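You operate a simulated robot arm through the tools that you are given. There is no shell and no other tool.

The job below is to be done with a simulated robot arm. You get a single attempt, and the scene is never put back.

## Task
Swap the folder's card for the meals card and shut the clip.
Fine: old card in the empty slot of the holder. Where these are worked on the way, their far stop is far enough and under half their travel is too little: clip of the leather folder.

It is judged by the outcome, as a careful person would: the job done as asked, and still so three seconds after it is handed in. It fails if anything else is knocked over, pushed out of place, dropped, spilled or broken.

## Robot
A 6-joint arm with a fingered hand, fixed in place. Base frame: the origin is at the foot of the arm, x ahead of it, y to its left, z up; the work surface is at about z = 0.76. Units: m, degrees, N and s.
With the tool pointing down near the work surface it reaches from about 0.34 to 0.82 m from the base axis. Its first joint turns from -166.0 to 166.0 degrees. Payload 4 kg.
The tool frame sits at the grasp point between the pads (the TCP): z along the fingers, y along the line on which they close. The tips reach 0.026 m beyond it. Largest opening 0.132 m; the body of the gripper starts 0.073 m behind the TCP. The gripper is a hand of 5 fingers: y runs from the thumb to the fingers, the wrist lies at [0, 0, -0.239] in the tool frame, and closing takes about 1.5 s.
Orientation is that of the tool frame in the base frame, as a unit quaternion [x, y, z, w]. With the fingers straight down and closing along the base's y, the tool's x points along the base's -x, its y along +y and its z along -z.

## Interface
- The arm moves only by the tool drive_tool. Its argument "targets" is a list of rows, each a list of 2 entries, a list of its own where there are three numbers: the shift along the base's x, y, z in mm, then the turn, a rotation vector about the base's x, y, z in degrees. In form: [[[x, y, z], [ax, ay, az]], ...]. A call has 1 to 20 rows; each row is the pose to reach, as a shift and turn from the pose commanded when the call began. "hand" is the gripper command, from -1 (fully open) to 1 (shut), values between in proportion, set as the call begins (left out, the last holds). Rows are played at 5 a second. More than 0.05 m and 8.6 degrees between two rows, or a gripper value outside its range, and nothing of the call is played. A pose out of reach is approached as far as the arm can. The call stops where the force on the tool passes 40 N (or 10 N more than at its start, if that is more) or the arm is blocked; 0.2 s more then pass. The fingers move at their own pace (about 0.045 m/s each) and stop on an object; they squeeze with about 26 N. The grip force told is the motor's: it shows also when the fingers shut on nothing. Time passes only in rows, and 0.2 s behind the last, so rows that repeat a pose let the fingers close. The reply holds the time, the measured pose of the TCP, the force on the tool along the base axes, the opening and the grip force, in the units named above and with some noise, with the torque about the TCP (base axes, N m) and any sound that the robot's microphone picked up, and new pictures: "show" is both (left out), scene, wrist or none.
- Cameras (640 x 400 px; columns grow to the right, rows downward): "scene" is fixed at [0.2103, 0.495, 1.57]; the picture's right is [-0.84, -0.54, 0.00], its down [-0.37, 0.58, -0.72] and it looks along [0.39, -0.61, -0.69] (base axes); focal length 341 px, centre (320, 200). "wrist" rides on the gripper at [0.084, 0.002, -0.097] in the tool frame; the picture's right is [-0.02, 1.00, 0.00], its down [-0.75, -0.02, -0.66] and it looks along [-0.66, -0.01, 0.75] (tool axes); focal length 270 px, centre (320, 200). There is no depth. A picture from a camera that has moved, and an enlarged one, comes with that camera's place and axes in the base frame and with its lens. The place of the scene camera against the robot may be out by one fixed shift of up to 0.018 m in any direction.
- move_fingers(finger1, finger2, finger3, finger4, thumb_bend): sets how far each is bent, from 0 (flat) to 1 (curled in); at 0.3 the hand is open as for a grip, at 0.7 the pads meet at the TCP. One left out holds its place. A second passes; each finger stops where it meets its share of the squeeze, and holds until it gets a number again. A gripper value or a shape takes the hand back. It gives what a move gives, with no picture; readings hold the bend of each and the force on the fingers (four entries, about 0 where the hand has none), thumb and palm.
- preshape(shape): the hand has 5 fingers and takes this shape, open, in about a second: jaw (thumb against the fingers, like two jaws); tri (thumb and two fingers); tip (a fingertip pinch); poke (one finger out to press); point (the index stretched); flat (the hand flat); cup (the hand cupped); fist (a fist). The gripper value then closes the fingers along that shape, each until it touches; the sizes above hold for jaw. It gives what a move gives, with no picture.
- enlarge(camera, box): a new picture of the part [left, top, right, bottom] of that camera's present view, enlarged. It takes no simulated time.
- finish_job(): hands the job in; it is judged then, once.

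Places have to be worked out from the pictures, the camera data and where the tool is seen. Open the gripper and draw the arm clear of the work before you hand the job in, unless the task says otherwise.

The tools are called after "Call:" as a command line: name --argument value ..., lists and objects as JSON in quotes. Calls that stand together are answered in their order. drive_tool: Moves the arm, as the interface text tells. Its arguments: {"type":"object","properties":{"targets":{"type":"array","items":{"type":"array"}},"hand":{"type":"number"},"show":{"type":"string","enum":["both","scene","wrist","none"]}},"required":["targets"]} The other tools are called the same way: preshape (shape) gives the hand a shape; move_fingers (finger1, finger2, finger3, finger4, thumb_bend) moves the fingers one by one; enlarge (camera, box) takes an enlarged picture of a part of a camera's view; finish_job () hands the job in.

At the start:

```text
clock: 0.0
tool_pos: [0.485, -0.1201, 1.1367]
tcp_rot: [0.0, 1.0, 0.0, 0.0]
force: [0.6, 0.3, -0.2]
moment: [-0.02, -0.01, 0.01]
width: 0.1322
grasp_force: 0.0
shape: jaw
bend: [0.3, 0.3, 0.3, 0.3, 0.3]
finger forces: [0.1, 0.0, 0.0, 0.0, 0.1, 0.0]
```

scene: 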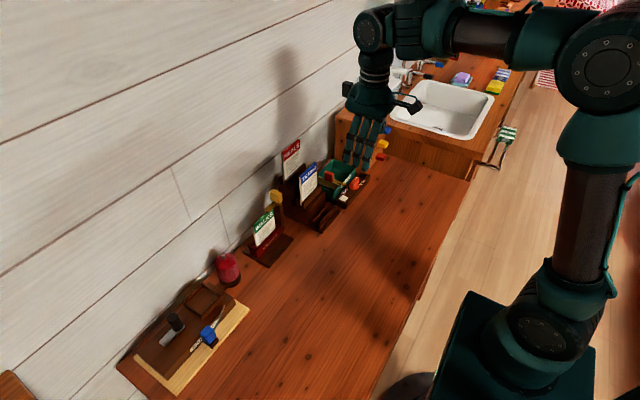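
wrist: 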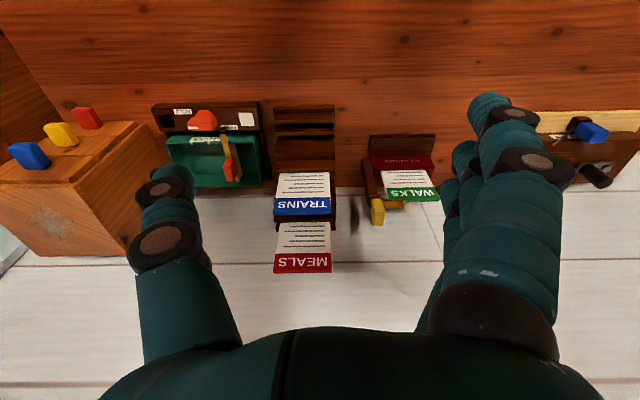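

I start by looking closer at the card holder, the folder and its clip in both cameras.

Call:
enlarge --camera "scene" --box '[200, 120, 400, 280]'

Call:
enlarge --camera "wrist" --box '[240, 80, 460, 290]'

Call:
enlarge --camera "scene" --box '[230, 180, 310, 280]'

```text
2.50 times, centred on (300, 200) of scene
camera zoom: at [0.2103, 0.495, 1.57], right [-0.84, -0.54, 0.0], down [-0.37, 0.58, -0.72], along [0.39, -0.61, -0.69], focal length 852 px, centre (370, 200)
```

zoom: 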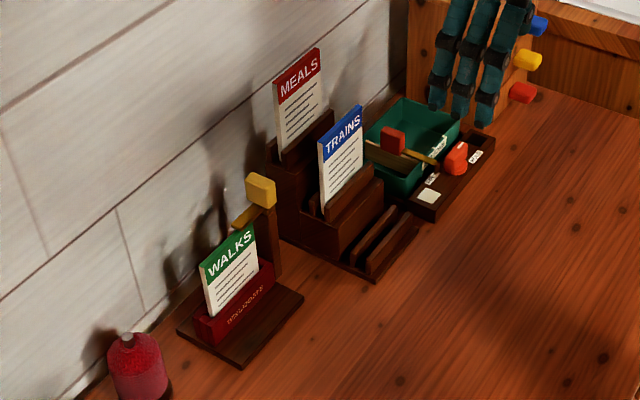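

```text
1.90 times, centred on (350, 185) of wrist
camera zoom: at [0.4005, -0.1169, 1.2331], right [0.02, 1.0, 0.0], down [0.75, -0.02, 0.66], along [0.66, -0.01, -0.75], focal length 515 px, centre (263, 229)
```

zoom: 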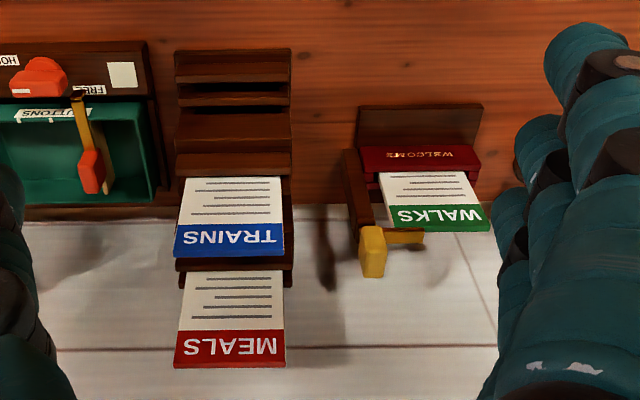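

```text
4.00 times, centred on (270, 230) of scene
camera zoom: at [0.2103, 0.495, 1.57], right [-0.84, -0.54, 0.0], down [-0.37, 0.58, -0.72], along [0.39, -0.61, -0.69], focal length 1362 px, centre (520, 80)
```

zoom: 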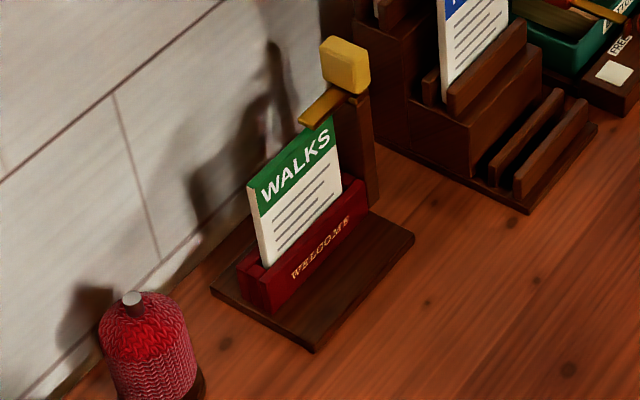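

The cards stand roughly upright, facing the robot, with the folder near y≈0.03 and the holder near y≈-0.14. I move in front of the folder to see its clip better.

Call:
drive_tool --targets '[[[3, 30, -25], [0, 0, 0]], [[6, 60, -50], [0, 0, 0]], [[9, 90, -75], [0, -5, 0]], [[12, 120, -100], [0, -10, 0]], [[15, 150, -125], [0, -15, 0]], [[15, 150, -125], [0, -15, 0]]]' --hand -1 --show "both"

```text
clock: 1.4
tool_pos: [0.5029, 0.0315, 1.0134]
tcp_rot: [0.0, 0.991, 0.0, 0.131]
force: [1.1, -0.6, -0.4]
moment: [0.01, -0.02, 0.02]
width: 0.1317
grasp_force: 0.0
shape: jaw
bend: [0.3, 0.3, 0.3, 0.3, 0.3]
finger forces: [0.0, 0.0, 0.0, 0.0, 0.1, 0.0]
camera wrist: at [0.3967, 0.0345, 1.0846], right [0.02, 1.0, 0.01], down [0.56, -0.02, 0.83], along [0.83, -0.01, -0.56], focal length 270 px, centre (320, 200)
```

scene: 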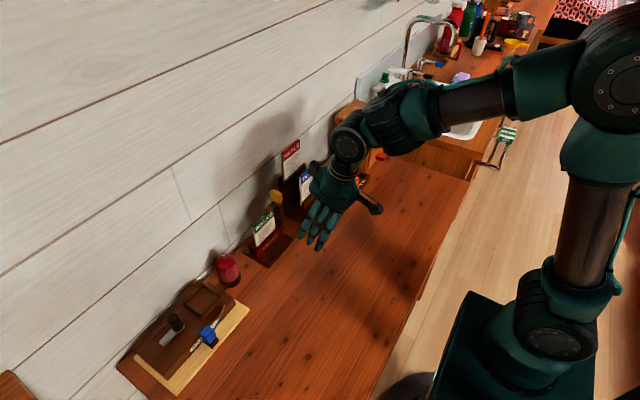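
wrist: 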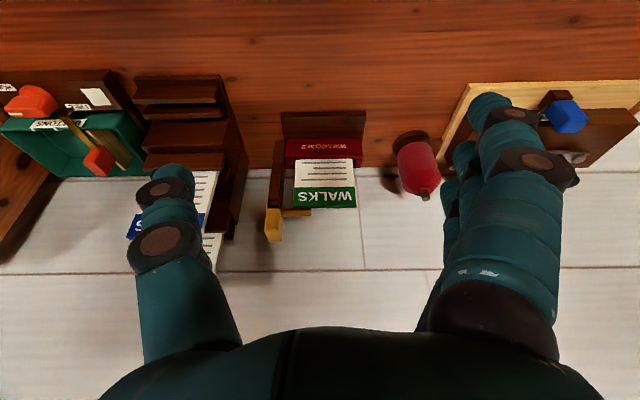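

Call:
enlarge --camera "wrist" --box '[230, 90, 390, 260]'

Call:
enlarge --camera "wrist" --box '[100, 60, 260, 270]'

```text
2.35 times, centred on (310, 175) of wrist
camera zoom: at [0.3967, 0.0345, 1.0846], right [0.02, 1.0, 0.01], down [0.56, -0.02, 0.83], along [0.83, -0.01, -0.56], focal length 636 px, centre (344, 259)
```

zoom: 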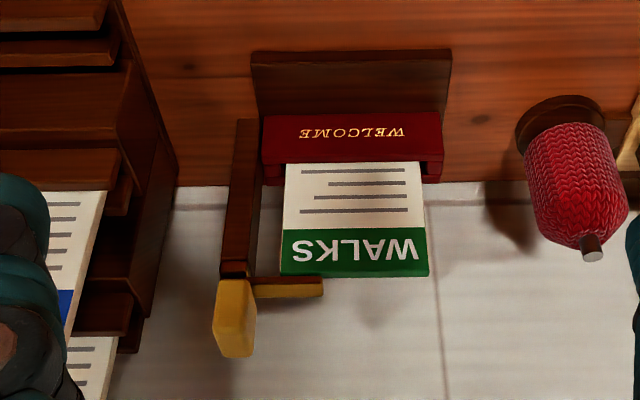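

```text
1.90 times, centred on (180, 165) of wrist
camera zoom: at [0.3967, 0.0345, 1.0846], right [0.02, 1.0, 0.01], down [0.56, -0.02, 0.83], along [0.83, -0.01, -0.56], focal length 515 px, centre (587, 267)
```

zoom: 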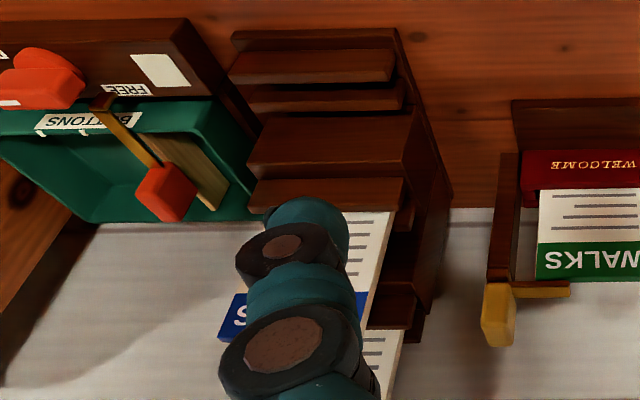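

The clip looks like an L-shaped lever on a post at the folder's -y side: the bar lies above the card's top corner (apparently shut), with a yellow knob standing up. I move closer to learn how it turns.

Call:
drive_tool --targets '[[[35, -10, -5], [0, 0, 0]], [[70, -20, -10], [0, 0, 0]], [[100, -30, -15], [0, 0, 0]], [[100, -30, -15], [0, 0, 0]]]' --show "wrist"

Call:
enlarge --camera "wrist" --box '[220, 110, 440, 310]'

```text
clock: 2.4
tool_pos: [0.6026, 0.0014, 0.9973]
tcp_rot: [-0.001, 0.991, 0.0, 0.131]
force: [0.1, 0.7, 0.3]
moment: [0.01, -0.02, 0.02]
width: 0.1319
grasp_force: 0.0
shape: jaw
bend: [0.3, 0.3, 0.3, 0.3, 0.3]
finger forces: [0.1, 0.0, 0.1, 0.1, 0.0, 0.0]
camera wrist: at [0.4957, 0.0032, 1.0696], right [0.02, 1.0, 0.01], down [0.56, -0.02, 0.83], along [0.83, -0.01, -0.56], focal length 270 px, centre (320, 200)
```

wrist: 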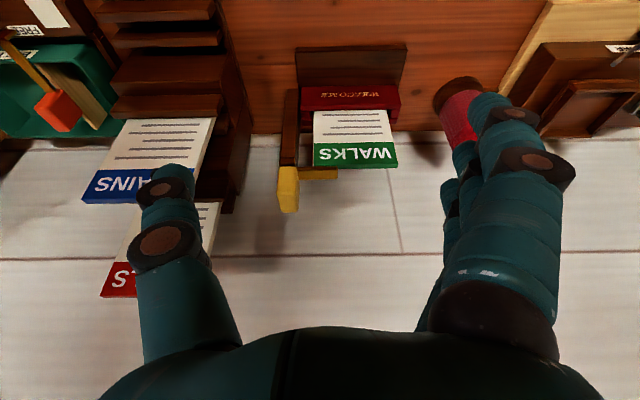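

```text
2.00 times, centred on (330, 210) of wrist
camera zoom: at [0.4957, 0.0032, 1.0696], right [0.02, 1.0, 0.01], down [0.56, -0.02, 0.83], along [0.83, -0.01, -0.56], focal length 541 px, centre (300, 180)
```

zoom: 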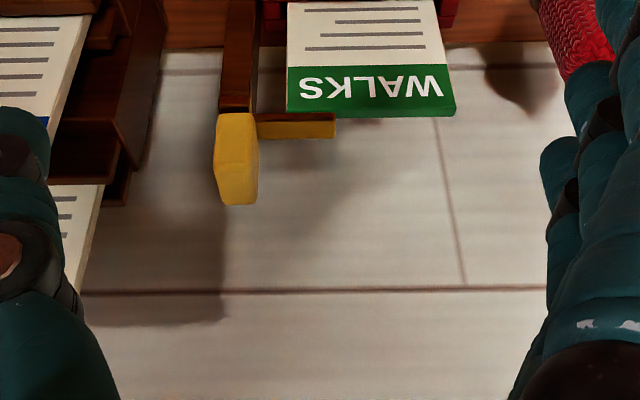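

Call:
enlarge --camera "wrist" --box '[270, 140, 350, 220]'

Call:
enlarge --camera "scene" --box '[240, 180, 300, 240]'

```text
5.00 times, centred on (310, 180) of wrist
camera zoom: at [0.4957, 0.0032, 1.0696], right [0.02, 1.0, 0.01], down [0.56, -0.02, 0.83], along [0.83, -0.01, -0.56], focal length 1351 px, centre (370, 300)
```

zoom: 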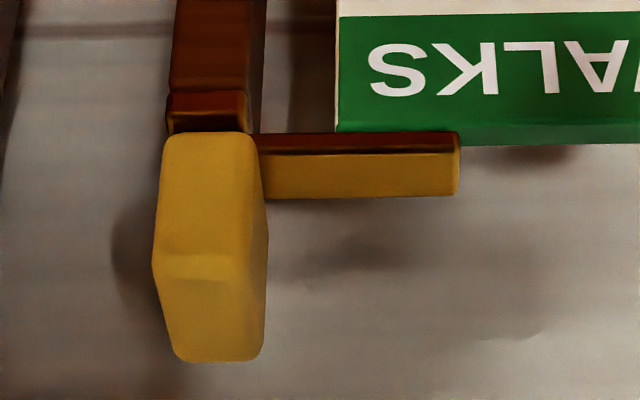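

```text
6.67 times, centred on (270, 210) of scene
camera zoom: at [0.2103, 0.495, 1.57], right [-0.84, -0.54, 0.0], down [-0.37, 0.58, -0.72], along [0.39, -0.61, -0.69], focal length 2271 px, centre (653, 133)
```

zoom: 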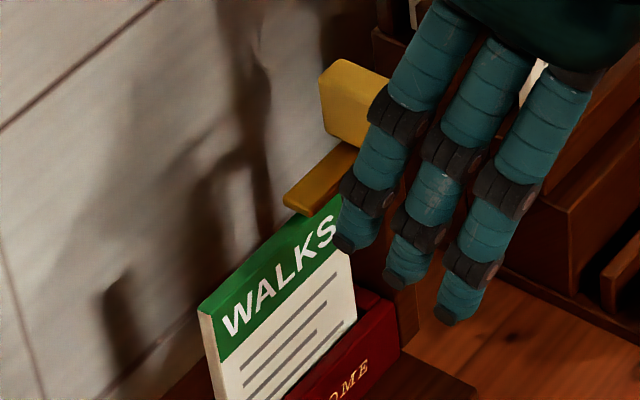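

The bar sits straight over the card's top edge, so the clip is shut now and must be opened first. I back off, level the hand and turn it to see the clip and cards edge-on from the +y side.

Call:
drive_tool --targets '[[[-30, 20, 30], [0, 5, 0]], [[-50, 50, 60], [0, 10, 0]], [[-50, 80, 80], [0, 15, 0]]]' --show "none"

Call:
drive_tool --targets '[[[0, 0, 0], [0, 0, -8]], [[0, 0, 0], [0, 0, -16]], [[0, 0, 0], [0, 0, -24]], [[0, 0, 0], [0, 0, -32]], [[0, 0, 0], [0, 0, -40]], [[0, 0, 0], [0, 0, -48]], [[0, 0, 0], [0, 0, -56]], [[0, 0, 0], [0, 0, -64]], [[0, 0, 0], [0, 0, -72]], [[0, 0, 0], [0, 0, -80]], [[0, 0, 0], [0, 0, -85]], [[0, 0, 0], [0, 0, -90]], [[0, 0, 0], [0, 0, -90]]]' --show "both"

```text
clock: 3.2
tool_pos: [0.5486, 0.0818, 1.0767]
tcp_rot: [0.0, 1.0, 0.0, -0.001]
force: [0.0, 0.7, 0.7]
moment: [0.0, 0.0, -0.03]
width: 0.1319
grasp_force: 0.0
shape: jaw
bend: [0.3, 0.3, 0.3, 0.3, 0.3]
finger forces: [0.0, 0.0, 0.1, 0.0, 0.0, 0.0]
```

```text
clock: 6.0
tool_pos: [0.5504, 0.0791, 1.0774]
tcp_rot: [0.707, 0.707, 0.0, 0.0]
force: [0.4, -0.7, -1.2]
moment: [0.02, 0.04, 0.01]
width: 0.1318
grasp_force: 0.0
shape: jaw
bend: [0.3, 0.3, 0.3, 0.3, 0.3]
finger forces: [0.1, 0.1, 0.0, 0.1, 0.0, 0.0]
camera wrist: at [0.5523, 0.1657, 1.1734], right [1.0, -0.02, 0.0], down [-0.02, -0.75, 0.66], along [-0.01, -0.66, -0.75], focal length 270 px, centre (320, 200)
```

scene: 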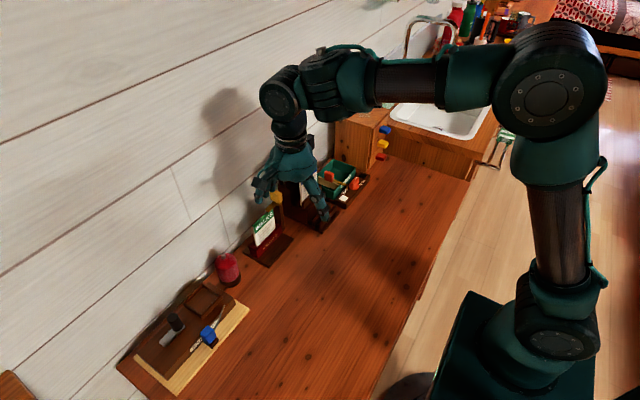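
wrist: 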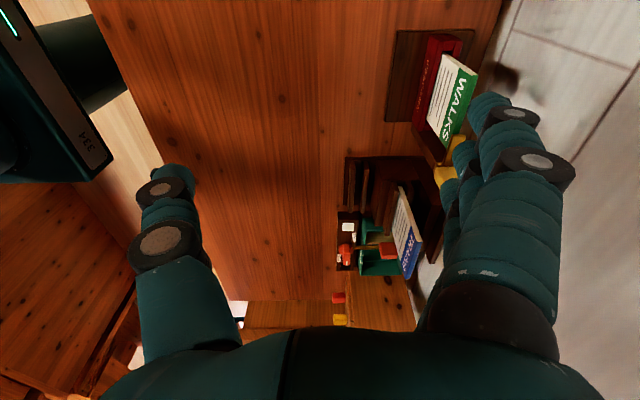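

The clip is hidden behind the fingers here. I shift toward the wall and to +y and tilt to look lower along -y.

Call:
drive_tool --targets '[[[30, 20, -10], [-4, 0, 0]], [[60, 40, -20], [-8, 0, 0]], [[80, 60, -35], [-14, 0, 0]], [[90, 70, -50], [-20, 0, 0]], [[90, 70, -50], [-20, 0, 0]]]' --show "wrist"

Call:
enlarge --camera "wrist" --box '[250, 60, 450, 260]'

```text
clock: 7.2
tool_pos: [0.6326, 0.1484, 1.0221]
tcp_rot: [0.696, 0.697, -0.121, 0.124]
force: [0.1, 0.1, -0.6]
moment: [-0.01, -0.03, 0.02]
width: 0.1321
grasp_force: 0.0
shape: jaw
bend: [0.3, 0.3, 0.3, 0.3, 0.3]
finger forces: [0.1, 0.0, 0.0, 0.0, 0.1, 0.1]
out of reach, approached as far as the arm can: row 4, 5
camera wrist: at [0.6342, 0.2617, 1.0833], right [1.0, -0.02, 0.01], down [-0.02, -0.48, 0.88], along [-0.01, -0.88, -0.48], focal length 270 px, centre (320, 200)
```

wrist: 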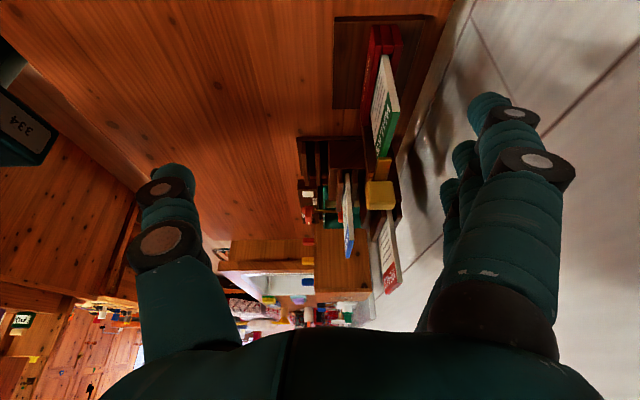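

```text
2.00 times, centred on (350, 160) of wrist
camera zoom: at [0.6342, 0.2617, 1.0833], right [1.0, -0.02, 0.01], down [-0.02, -0.48, 0.88], along [-0.01, -0.88, -0.48], focal length 541 px, centre (260, 280)
```

zoom: 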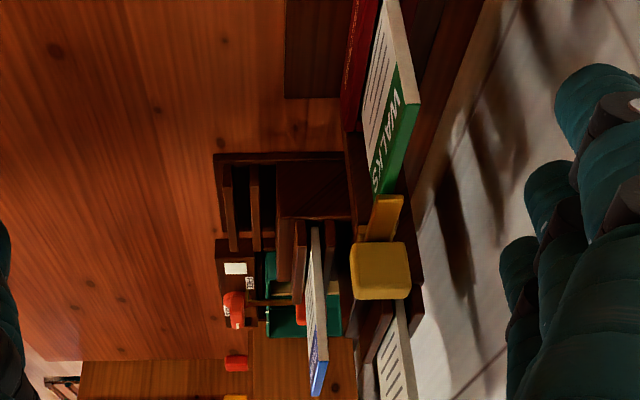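

Call:
enlarge --camera "wrist" --box '[340, 120, 420, 230]'

Call:
enlarge --camera "scene" --box '[220, 160, 340, 290]'

```text
3.64 times, centred on (380, 175) of wrist
camera zoom: at [0.6342, 0.2617, 1.0833], right [1.0, -0.02, 0.01], down [-0.02, -0.48, 0.88], along [-0.01, -0.88, -0.48], focal length 983 px, centre (102, 291)
```

zoom: 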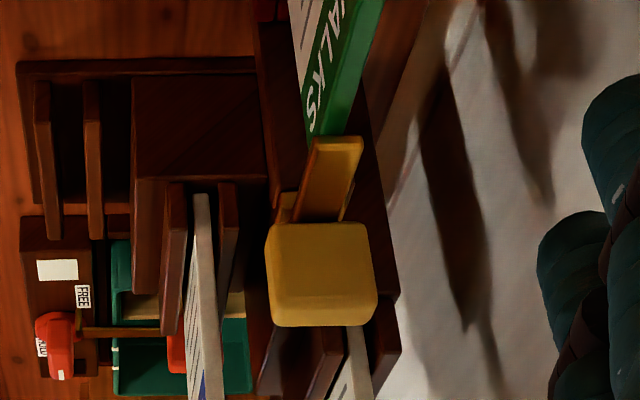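

```text
3.08 times, centred on (280, 225) of scene
camera zoom: at [0.2103, 0.495, 1.57], right [-0.84, -0.54, 0.0], down [-0.37, 0.58, -0.72], along [0.39, -0.61, -0.69], focal length 1048 px, centre (443, 123)
```

zoom: 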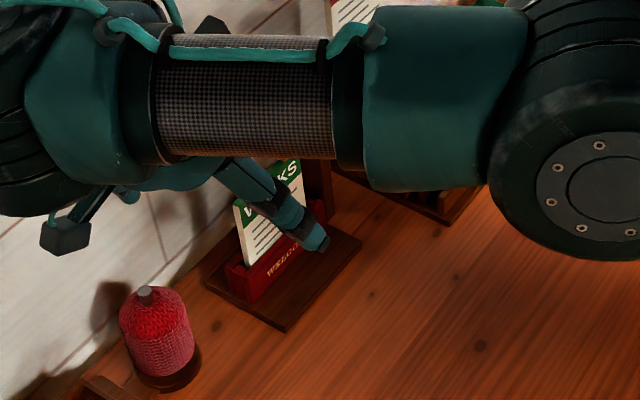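

The knob is a paddle about 37 mm wide in x and thin in y, so the clip most likely tips about the x axis (knob toward -y lifts the bar). I return to a safe spot in front, turn back, and then take the poke shape.

Call:
drive_tool --targets '[[[-30, -10, 20], [4, 0, 0]], [[-60, -30, 40], [8, 0, 0]], [[-90, -60, 60], [14, 0, 0]], [[-110, -80, 70], [20, 0, 0]], [[-110, -90, 70], [20, 0, 0]]]' --show "none"

Call:
drive_tool --targets '[[[0, 0, 0], [0, 0, 8]], [[0, 0, 0], [0, 0, 16]], [[0, 0, 0], [0, 0, 24]], [[0, 0, 0], [0, 0, 32]], [[0, 0, 0], [0, 0, 40]], [[0, 0, 0], [0, 0, 48]], [[0, 0, 0], [0, 0, 56]], [[0, 0, 0], [0, 0, 64]], [[0, 0, 0], [0, 0, 72]], [[0, 0, 0], [0, 0, 80]], [[0, 0, 0], [0, 0, 85]], [[0, 0, 0], [0, 0, 90]], [[0, 0, 0], [0, 0, 90]]]' --show "none"

Call:
preshape --shape "poke"

Call:
drive_tool --targets '[[[0, 0, 0], [0, 0, 0]]]' --show "both"

```text
clock: 8.4
tool_pos: [0.5222, 0.0567, 1.0938]
tcp_rot: [0.707, 0.707, -0.001, 0.0]
force: [1.0, 0.3, -0.5]
moment: [0.02, 0.01, -0.04]
width: 0.132
grasp_force: 0.1
shape: jaw
bend: [0.3, 0.3, 0.3, 0.3, 0.3]
finger forces: [0.0, 0.1, 0.0, 0.0, 0.0, 0.1]
```

```text
clock: 11.2
tool_pos: [0.5236, 0.057, 1.0913]
tcp_rot: [-0.001, 1.0, -0.001, 0.001]
force: [-0.2, -0.7, -0.4]
moment: [-0.02, 0.0, 0.0]
width: 0.1318
grasp_force: 0.1
shape: jaw
bend: [0.3, 0.3, 0.3, 0.3, 0.3]
finger forces: [0.1, 0.1, 0.0, 0.0, 0.0, 0.1]
```

```text
clock: 12.1
tool_pos: [0.5246, 0.0578, 1.0921]
tcp_rot: [0.0, 1.0, 0.0, 0.001]
force: [0.0, 0.6, -0.1]
moment: [-0.01, -0.05, -0.01]
width: 0.0
grasp_force: 0.1
shape: poke
bend: [1.0, 1.0, 1.0, 1.0, 0.47]
finger forces: [0.0, 0.0, 0.1, 0.1, 0.0, 0.0]
```

```text
clock: 12.5
tool_pos: [0.5242, 0.0582, 1.093]
tcp_rot: [0.0, 1.0, 0.0, 0.0]
force: [0.4, -0.2, 0.1]
moment: [0.0, -0.02, 0.0]
width: 0.0
grasp_force: 0.1
shape: poke
bend: [1.0, 1.0, 1.0, 1.0, 0.47]
finger forces: [0.0, 0.1, 0.1, 0.1, 0.0, 0.1]
camera wrist: at [0.4402, 0.06, 1.1886], right [0.02, 1.0, 0.0], down [0.75, -0.02, 0.66], along [0.66, -0.01, -0.75], focal length 270 px, centre (320, 200)
```

scene: 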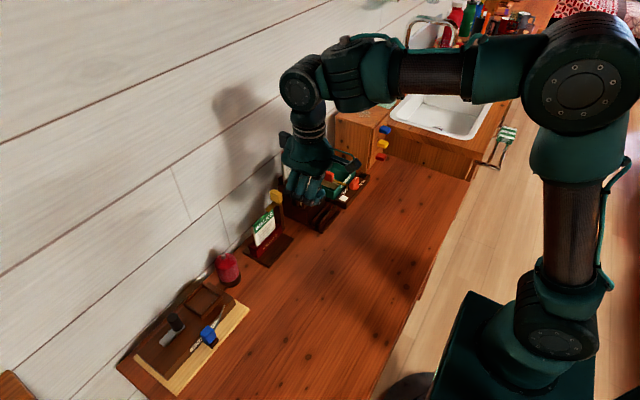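
wrist: 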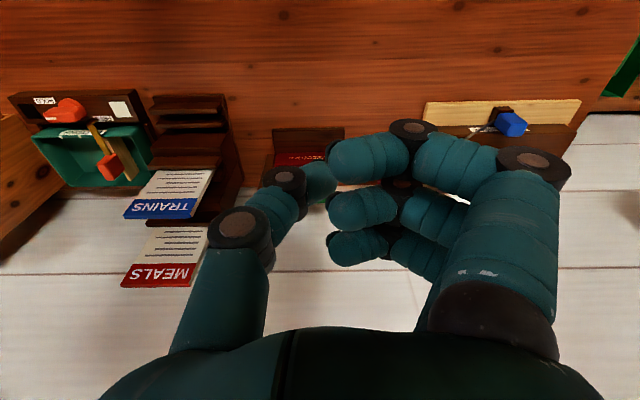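

In this hand "poke" leaves mainly the thumb out, which is awkward here. I try "point" to see where the stretched index lies.

Call:
preshape --shape "point"

Call:
drive_tool --targets '[[[-60, 0, 20], [0, 0, 0]], [[-60, 0, 20], [0, 0, 0]]]' --show "both"

Call:
enlarge --camera "scene" --box '[250, 40, 450, 240]'

```text
clock: 13.4
tool_pos: [0.5238, 0.0578, 1.0918]
tcp_rot: [0.0, 1.0, 0.0, -0.001]
force: [0.8, 0.5, -0.2]
moment: [0.0, -0.01, 0.01]
width: 0.1259
grasp_force: 0.1
shape: point
bend: [0.28, 1.0, 1.0, 1.0, 0.55]
finger forces: [0.1, 0.1, 0.0, 0.0, 0.1, 0.1]
```

```text
refused: row 1 steps farther than a row can; nothing moved
```

```text
2.00 times, centred on (350, 140) of scene
camera zoom: at [0.2103, 0.495, 1.57], right [-0.84, -0.54, 0.0], down [-0.37, 0.58, -0.72], along [0.39, -0.61, -0.69], focal length 681 px, centre (260, 320)
```

zoom: 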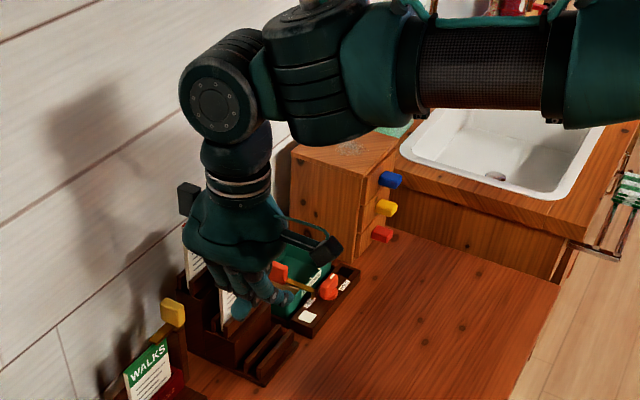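

Call:
drive_tool --targets '[[[-30, 0, 10], [0, 0, 0]], [[-60, 0, 20], [0, 0, 0]], [[-60, 0, 20], [0, 0, 0]]]' --show "both"

Call:
enlarge --camera "wrist" --box '[160, 60, 600, 340]'

Call:
enlarge --camera "scene" --box '[270, 100, 430, 240]'

```text
clock: 14.2
tool_pos: [0.4635, 0.0573, 1.113]
tcp_rot: [0.001, 1.0, 0.0, 0.001]
force: [0.6, 0.9, 0.1]
moment: [0.0, 0.02, -0.02]
width: 0.126
grasp_force: 0.1
shape: point
bend: [0.28, 1.0, 1.0, 1.0, 0.55]
finger forces: [0.1, 0.0, 0.0, 0.0, 0.0, 0.1]
camera wrist: at [0.38, 0.0602, 1.2104], right [0.02, 1.0, 0.0], down [0.75, -0.02, 0.66], along [0.66, -0.01, -0.75], focal length 270 px, centre (320, 200)
```

scene: 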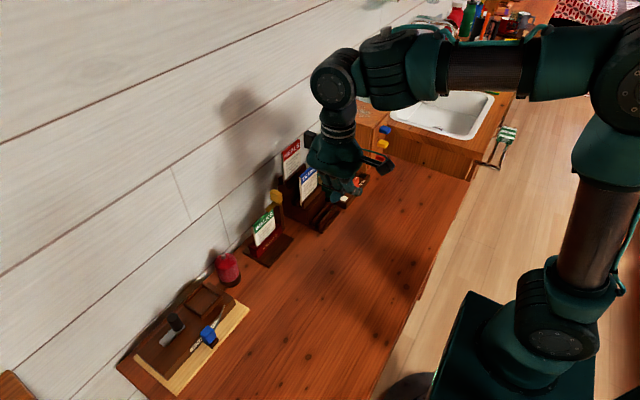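
wrist: 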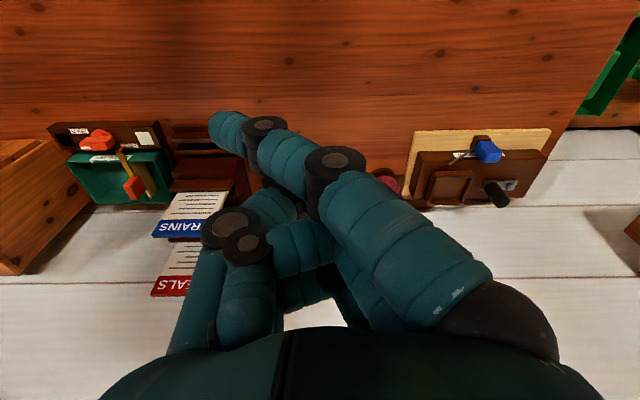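

```text
1.43 times, centred on (380, 200) of wrist
camera zoom: at [0.38, 0.0602, 1.2104], right [0.02, 1.0, 0.0], down [0.75, -0.02, 0.66], along [0.66, -0.01, -0.75], focal length 386 px, centre (234, 200)
```

zoom: 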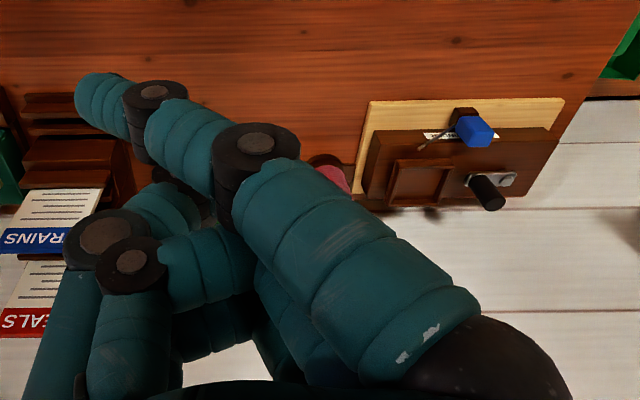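

```text
2.86 times, centred on (350, 170) of scene
camera zoom: at [0.2103, 0.495, 1.57], right [-0.84, -0.54, 0.0], down [-0.37, 0.58, -0.72], along [0.39, -0.61, -0.69], focal length 973 px, centre (234, 286)
```

zoom: 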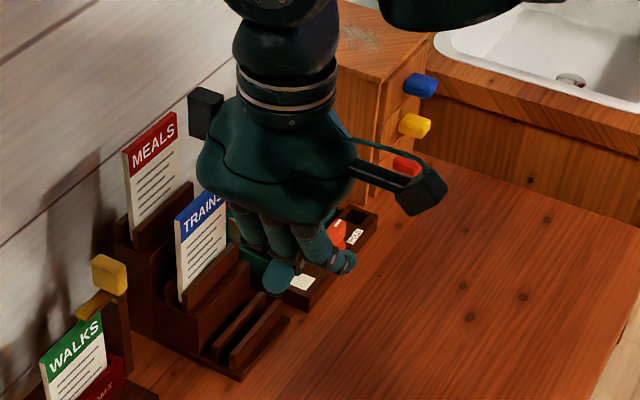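

The point shape leans the index sideways. A closed jaw, tilted so its tips lead toward -y, is a stiffer and better-known pusher; I take that shape and raise over the folder with a tilt.

Call:
preshape --shape "jaw"

Call:
drive_tool --targets '[[[30, 0, -10], [0, 0, 0]], [[60, 0, -20], [-5, 0, 0]], [[100, 0, -30], [-10, 0, 0]], [[140, 0, -40], [-15, 0, 0]], [[180, -5, -60], [-20, 0, 0]], [[210, -15, -80], [-25, 0, 0]], [[236, -25, -100], [-30, 0, 0]], [[236, -25, -100], [-30, 0, 0]]]' --hand 1 --show "both"

```text
clock: 15.1
tool_pos: [0.4641, 0.0573, 1.114]
tcp_rot: [0.001, 1.0, 0.0, 0.0]
force: [1.2, 0.9, 0.1]
moment: [0.03, 0.02, -0.02]
width: 0.132
grasp_force: 0.0
shape: jaw
bend: [0.3, 0.3, 0.3, 0.3, 0.3]
finger forces: [0.0, 0.1, 0.1, 0.0, 0.0, 0.1]
```

```text
clock: 16.9
tool_pos: [0.6774, 0.0183, 1.0043]
tcp_rot: [-0.001, 0.966, -0.258, 0.004]
force: [-0.1, -0.1, 0.2]
moment: [-0.01, 0.03, 0.01]
width: 0.0
grasp_force: 13.7
shape: jaw
bend: [0.65, 0.61, 0.61, 0.65, 0.66]
finger forces: [0.0, 0.1, 0.0, 0.0, 0.0, 0.1]
out of reach, approached as far as the arm can: row 6, 7, 8
camera wrist: at [0.5923, 0.0683, 1.0867], right [0.02, 0.87, -0.5], down [0.75, 0.32, 0.58], along [0.66, -0.38, -0.64], focal length 270 px, centre (320, 200)
```

scene: 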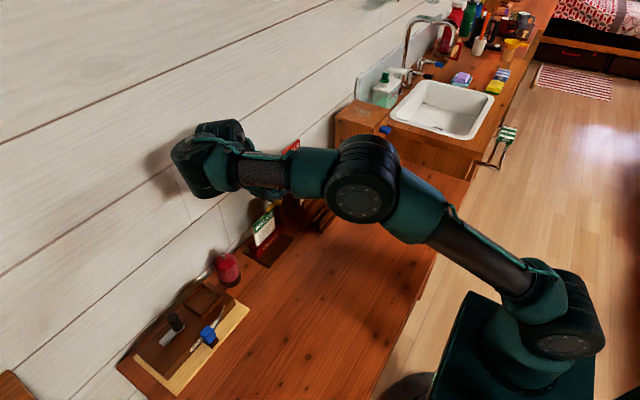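
wrist: 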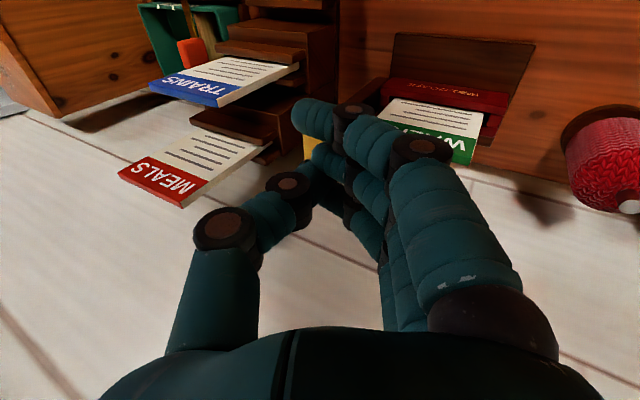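

Full 30° tilt stretches the arm out of reach at this x. I reduce the tilt to about 12° while staying above the folder and check the pose.

Call:
drive_tool --targets '[[[0, 0, 0], [6, 0, 0]], [[0, 0, 0], [12, 0, 0]], [[0, 0, 0], [18, 0, 0]], [[0, 0, 0], [18, 0, 0]]]' --show "wrist"

Call:
enlarge --camera "wrist" --box '[160, 60, 480, 260]'

```text
clock: 17.9
tool_pos: [0.6763, 0.0186, 1.0048]
tcp_rot: [0.0, 0.995, -0.105, 0.0]
force: [0.2, -0.1, 0.1]
moment: [-0.02, -0.01, 0.0]
width: 0.0
grasp_force: 26.0
shape: jaw
bend: [0.66, 0.6, 0.6, 0.66, 0.66]
finger forces: [0.0, 0.0, 0.0, 0.0, 0.0, 0.0]
camera wrist: at [0.5918, 0.0416, 1.0989], right [0.02, 0.98, -0.21], down [0.75, 0.12, 0.65], along [0.66, -0.17, -0.73], focal length 270 px, centre (320, 200)
```

wrist: 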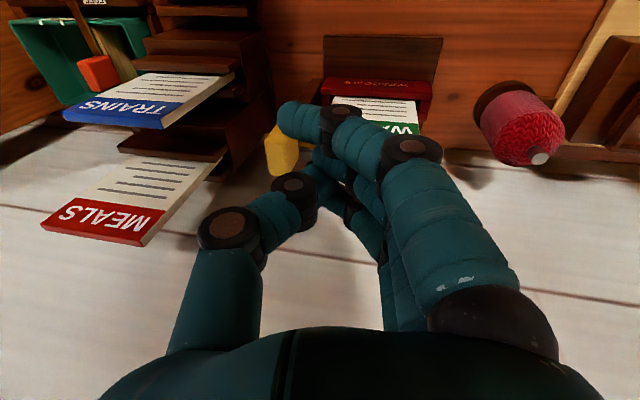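

```text
2.00 times, centred on (320, 160) of wrist
camera zoom: at [0.5918, 0.0416, 1.0989], right [0.02, 0.98, -0.21], down [0.75, 0.12, 0.65], along [0.66, -0.17, -0.73], focal length 541 px, centre (320, 280)
```

zoom: 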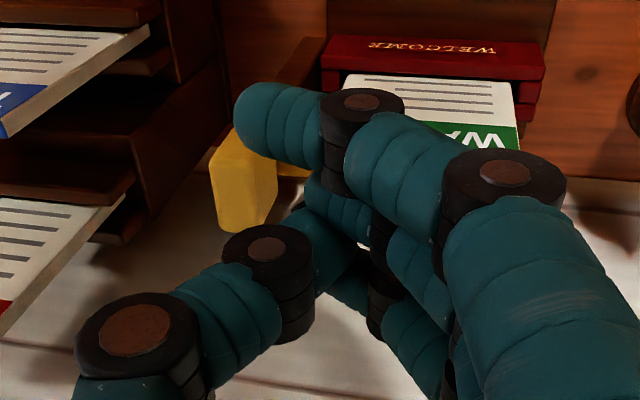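

Now at 12° tilt the pose is reachable. I even out the fingertips (all at 0.6) so the thumb leads, then move to x≈0.702 just on the +y side of the knob and lower.

Call:
move_fingers --finger1 0.6 --finger4 0.6

Call:
drive_tool --targets '[[[12, 8, -15], [0, 0, 0]], [[25, 16, -30], [0, 0, 0]], [[25, 16, -50], [0, 0, 0]], [[25, 16, -63], [0, 0, 0]], [[25, 16, -63], [0, 0, 0]]]' --show "both"

Call:
enlarge --camera "wrist" --box '[160, 60, 480, 260]'

```text
clock: 18.9
tool_pos: [0.6761, 0.02, 1.0049]
tcp_rot: [-0.001, 0.994, -0.106, 0.0]
force: [-0.4, 0.5, 0.5]
moment: [0.0, -0.01, 0.03]
width: 0.0277
grasp_force: 0.1
shape: fingers
bend: [0.6, 0.6, 0.6, 0.6, 0.66]
finger forces: [0.0, 0.0, 0.0, 0.0, 0.0, 0.1]
```

```text
clock: 20.1
tool_pos: [0.7024, 0.0359, 0.9427]
tcp_rot: [0.0, 0.995, -0.105, 0.0]
force: [-0.2, -0.4, 0.9]
moment: [-0.02, 0.0, -0.03]
width: 0.0276
grasp_force: 0.0
shape: fingers
bend: [0.6, 0.6, 0.6, 0.6, 0.66]
finger forces: [0.1, 0.1, 0.0, 0.0, 0.0, 0.0]
camera wrist: at [0.6179, 0.0585, 1.0367], right [0.02, 0.98, -0.21], down [0.75, 0.12, 0.65], along [0.66, -0.17, -0.73], focal length 270 px, centre (320, 200)
```

scene: 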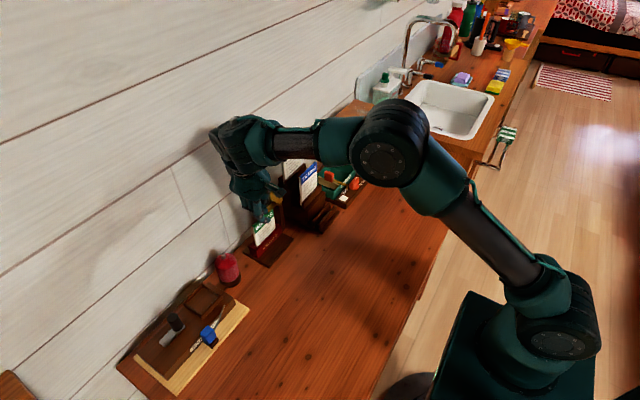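
wrist: 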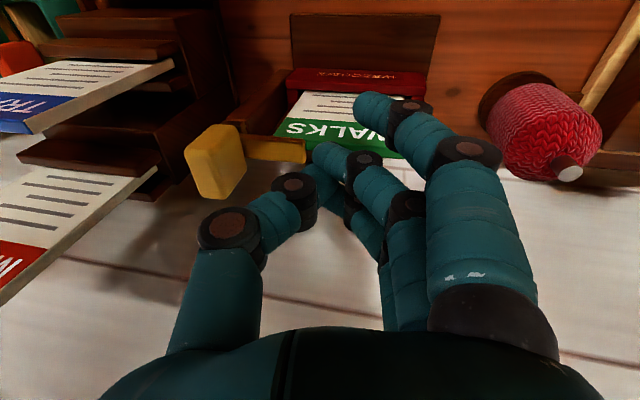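

```text
2.00 times, centred on (320, 160) of wrist
camera zoom: at [0.6179, 0.0585, 1.0367], right [0.02, 0.98, -0.21], down [0.75, 0.12, 0.65], along [0.66, -0.17, -0.73], focal length 541 px, centre (320, 280)
```

zoom: 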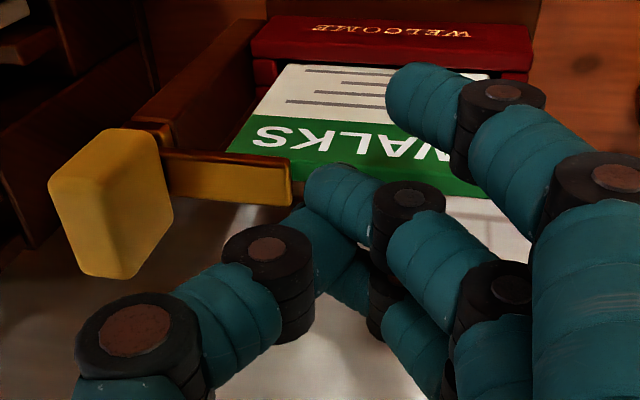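

The view is good: the knob is at about (0.703, -0.03, 0.92) with its bar toward +y. I approach the knob with the thumb gently and watch the force to test the hinge direction.

Call:
drive_tool --targets '[[[0, -10, -4], [0, 0, 0]], [[0, -18, -4], [0, 0, 0]], [[0, -24, -4], [0, 0, 0]], [[0, -28, -4], [0, 0, 0]], [[0, -32, -4], [0, 0, 0]]]' --show "wrist"

Call:
enlarge --camera "wrist" --box '[160, 60, 480, 260]'

```text
clock: 21.3
tool_pos: [0.701, 0.0041, 0.9381]
tcp_rot: [0.0, 0.994, -0.105, 0.0]
force: [0.5, 0.1, -0.6]
moment: [-0.01, 0.01, -0.03]
width: 0.0277
grasp_force: 0.1
shape: fingers
bend: [0.6, 0.6, 0.6, 0.6, 0.66]
finger forces: [0.1, 0.1, 0.0, 0.0, 0.0, 0.0]
camera wrist: at [0.6169, 0.0264, 1.0316], right [0.02, 0.98, -0.21], down [0.75, 0.12, 0.65], along [0.66, -0.17, -0.73], focal length 270 px, centre (320, 200)
```

wrist: 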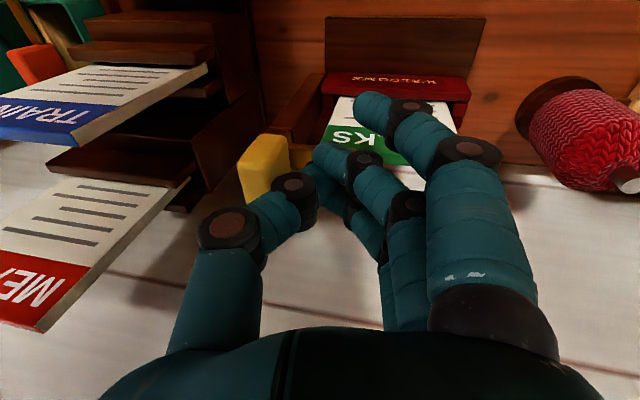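

```text
2.00 times, centred on (320, 160) of wrist
camera zoom: at [0.6169, 0.0264, 1.0316], right [0.02, 0.98, -0.21], down [0.75, 0.12, 0.65], along [0.66, -0.17, -0.73], focal length 541 px, centre (320, 280)
```

zoom: 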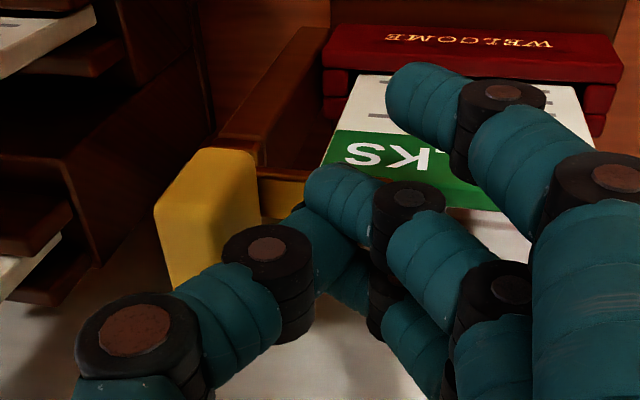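

No contact yet; the thumb joint is nearly on the knob. I continue in small steps toward -y.

Call:
drive_tool --targets '[[[0, -3, 0], [0, 0, 0]], [[0, -6, 0], [0, 0, 0]], [[0, -9, 0], [0, 0, 0]], [[0, -12, 0], [0, 0, 0]]]' --show "wrist"

Call:
enlarge --camera "wrist" --box '[160, 60, 480, 260]'

```text
clock: 22.3
tool_pos: [0.6997, -0.008, 0.938]
tcp_rot: [0.0, 0.995, -0.104, 0.0]
force: [0.7, 1.1, 0.5]
moment: [0.01, -0.01, 0.02]
width: 0.0272
grasp_force: 0.2
shape: fingers
bend: [0.6, 0.6, 0.6, 0.6, 0.66]
finger forces: [0.1, 0.1, 0.0, 0.0, 0.9, 0.0]
camera wrist: at [0.6162, 0.0142, 1.0319], right [0.02, 0.98, -0.21], down [0.75, 0.12, 0.65], along [0.66, -0.17, -0.73], focal length 270 px, centre (320, 200)
```

wrist: 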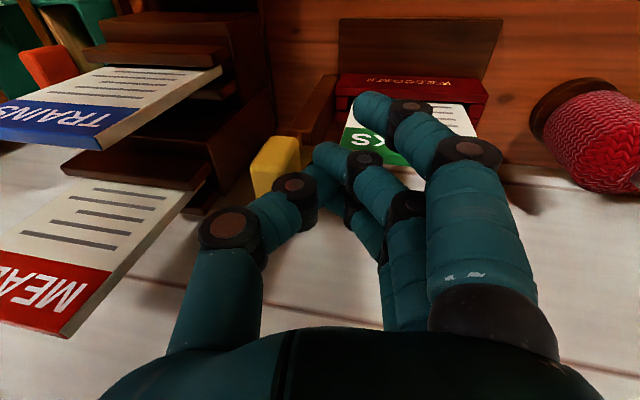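

```text
2.00 times, centred on (320, 160) of wrist
camera zoom: at [0.6162, 0.0142, 1.0319], right [0.02, 0.98, -0.21], down [0.75, 0.12, 0.65], along [0.66, -0.17, -0.73], focal length 541 px, centre (320, 280)
```

zoom: 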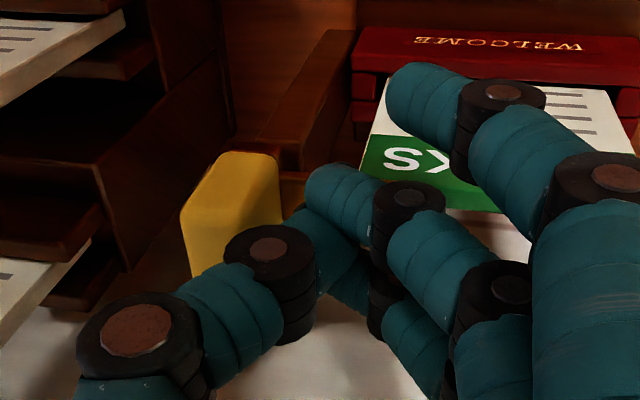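

Contact starts (thumb 0.9 N). I keep pushing slowly to see whether the knob turns.

Call:
drive_tool --targets '[[[0, -2, 0], [0, 0, 0]], [[0, -4, 0], [0, 0, 0]], [[0, -6, 0], [0, 0, 0]]]' --show "wrist"

Call:
enlarge --camera "wrist" --box '[160, 60, 480, 260]'

```text
clock: 23.1
tool_pos: [0.7006, -0.0149, 0.9374]
tcp_rot: [0.0, 0.995, -0.104, 0.0]
force: [-0.2, 0.7, -0.4]
moment: [-0.04, 0.02, 0.05]
width: 0.0276
grasp_force: 1.4
shape: fingers
bend: [0.6, 0.6, 0.6, 0.6, 0.66]
finger forces: [0.0, 0.0, 0.1, 0.0, 0.9, 0.0]
camera wrist: at [0.6171, 0.0084, 1.0308], right [0.02, 0.98, -0.21], down [0.75, 0.12, 0.65], along [0.66, -0.17, -0.73], focal length 270 px, centre (320, 200)
```

wrist: 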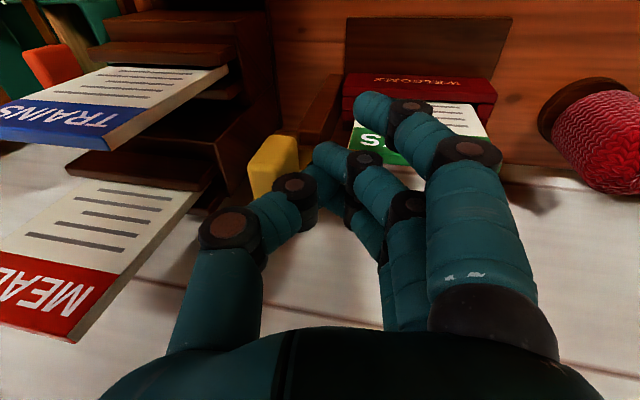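

```text
2.00 times, centred on (320, 160) of wrist
camera zoom: at [0.6171, 0.0084, 1.0308], right [0.02, 0.98, -0.21], down [0.75, 0.12, 0.65], along [0.66, -0.17, -0.73], focal length 541 px, centre (320, 280)
```

zoom: 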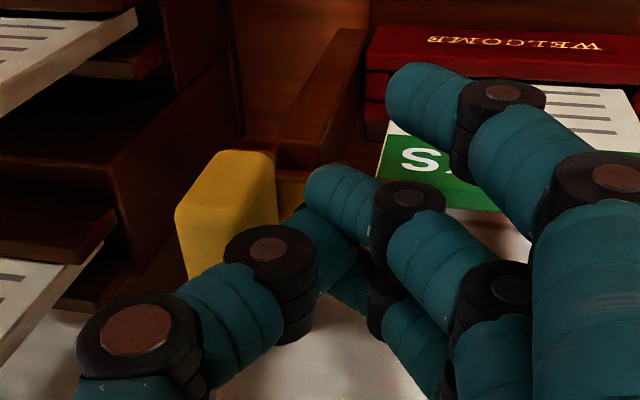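

The knob follows the thumb with about 1 N while the post stays put: it does tip about x. I continue pushing, lowering slightly to follow the arc.

Call:
drive_tool --targets '[[[0, -4, 0], [0, 0, 0]], [[0, -8, 0], [0, 0, 0]], [[0, -12, -1], [0, 0, 0]], [[0, -16, -2], [0, 0, 0]]]' --show "both"

Call:
enlarge --camera "wrist" --box '[160, 60, 480, 260]'

Call:
enlarge --camera "scene" --box '[220, 150, 340, 270]'

```text
clock: 24.1
tool_pos: [0.7006, -0.0304, 0.9355]
tcp_rot: [0.0, 0.995, -0.104, 0.0]
force: [0.4, 1.4, 0.8]
moment: [-0.01, 0.04, -0.01]
width: 0.0272
grasp_force: 0.4
shape: fingers
bend: [0.6, 0.6, 0.6, 0.6, 0.66]
finger forces: [0.0, 0.0, 0.1, 0.0, 1.0, 0.1]
camera wrist: at [0.6155, -0.0071, 1.0286], right [0.02, 0.98, -0.21], down [0.75, 0.12, 0.65], along [0.66, -0.17, -0.73], focal length 270 px, centre (320, 200)
```

scene: 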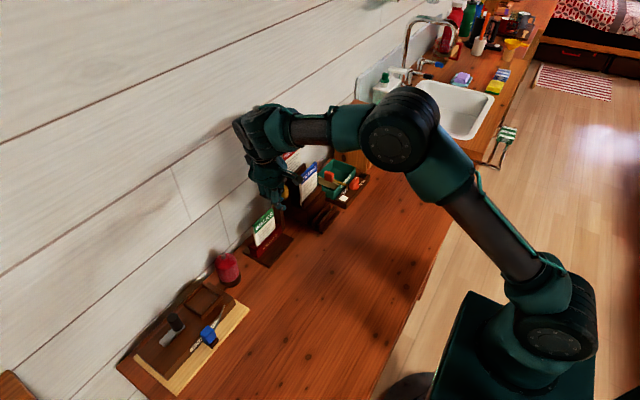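
wrist: 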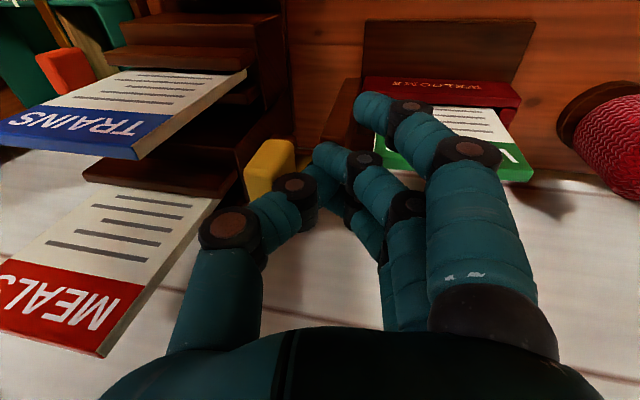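

```text
2.00 times, centred on (320, 160) of wrist
camera zoom: at [0.6155, -0.0071, 1.0286], right [0.02, 0.98, -0.21], down [0.75, 0.12, 0.65], along [0.66, -0.17, -0.73], focal length 541 px, centre (320, 280)
```

zoom: 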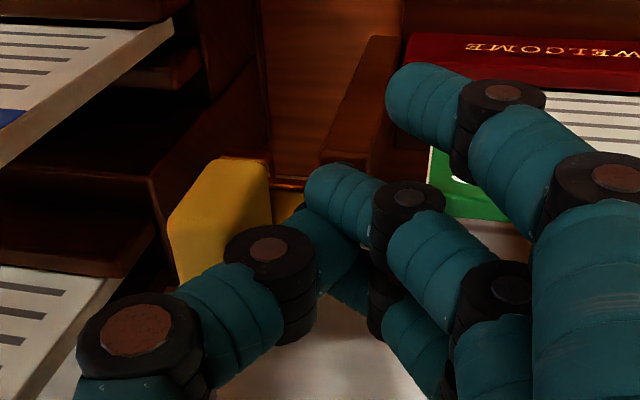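

```text
3.33 times, centred on (280, 210) of scene
camera zoom: at [0.2103, 0.495, 1.57], right [-0.84, -0.54, 0.0], down [-0.37, 0.58, -0.72], along [0.39, -0.61, -0.69], focal length 1135 px, centre (453, 167)
```

zoom: 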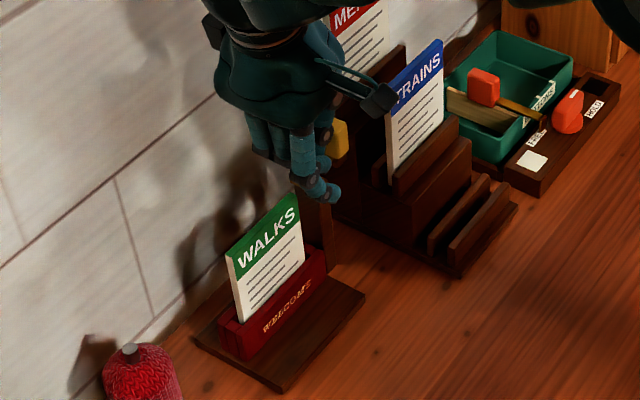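

The knob kept its attitude and slid: the clip is a slider along -y, the bar withdrawing with it (~30 mm so far, force ~1 N). I keep pushing in small steps toward its far stop.

Call:
drive_tool --targets '[[[0, -3, 0], [0, 0, 0]], [[0, -6, 0], [0, 0, 0]], [[0, -9, 0], [0, 0, 0]]]' --show "wrist"

Call:
enlarge --camera "wrist" --box '[160, 60, 480, 260]'

```text
clock: 24.9
tool_pos: [0.699, -0.0394, 0.9355]
tcp_rot: [-0.001, 0.995, -0.104, 0.0]
force: [-1.4, 4.9, 1.7]
moment: [-0.03, 0.02, 0.0]
width: 0.0268
grasp_force: 2.7
shape: fingers
bend: [0.6, 0.6, 0.6, 0.6, 0.66]
finger forces: [0.0, 0.0, 0.0, 0.1, 5.0, 0.0]
camera wrist: at [0.6156, -0.0159, 1.029], right [0.02, 0.98, -0.21], down [0.75, 0.12, 0.65], along [0.66, -0.17, -0.73], focal length 270 px, centre (320, 200)
```

wrist: 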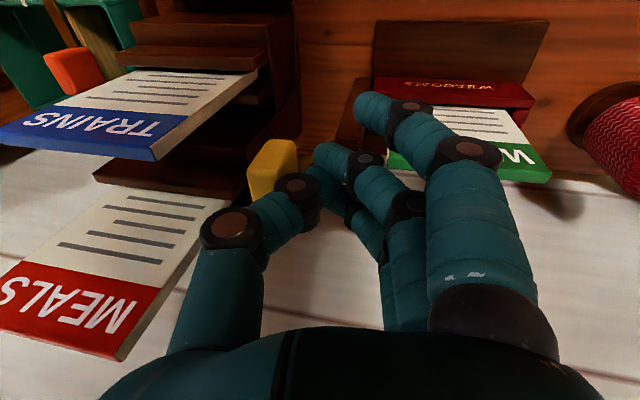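

```text
2.00 times, centred on (320, 160) of wrist
camera zoom: at [0.6156, -0.0159, 1.029], right [0.02, 0.98, -0.21], down [0.75, 0.12, 0.65], along [0.66, -0.17, -0.73], focal length 541 px, centre (320, 280)
```

zoom: 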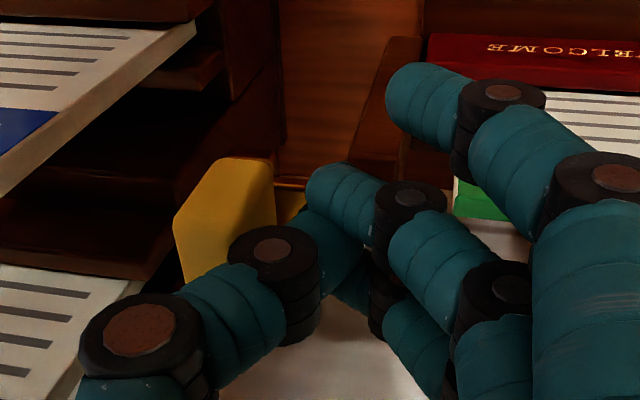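

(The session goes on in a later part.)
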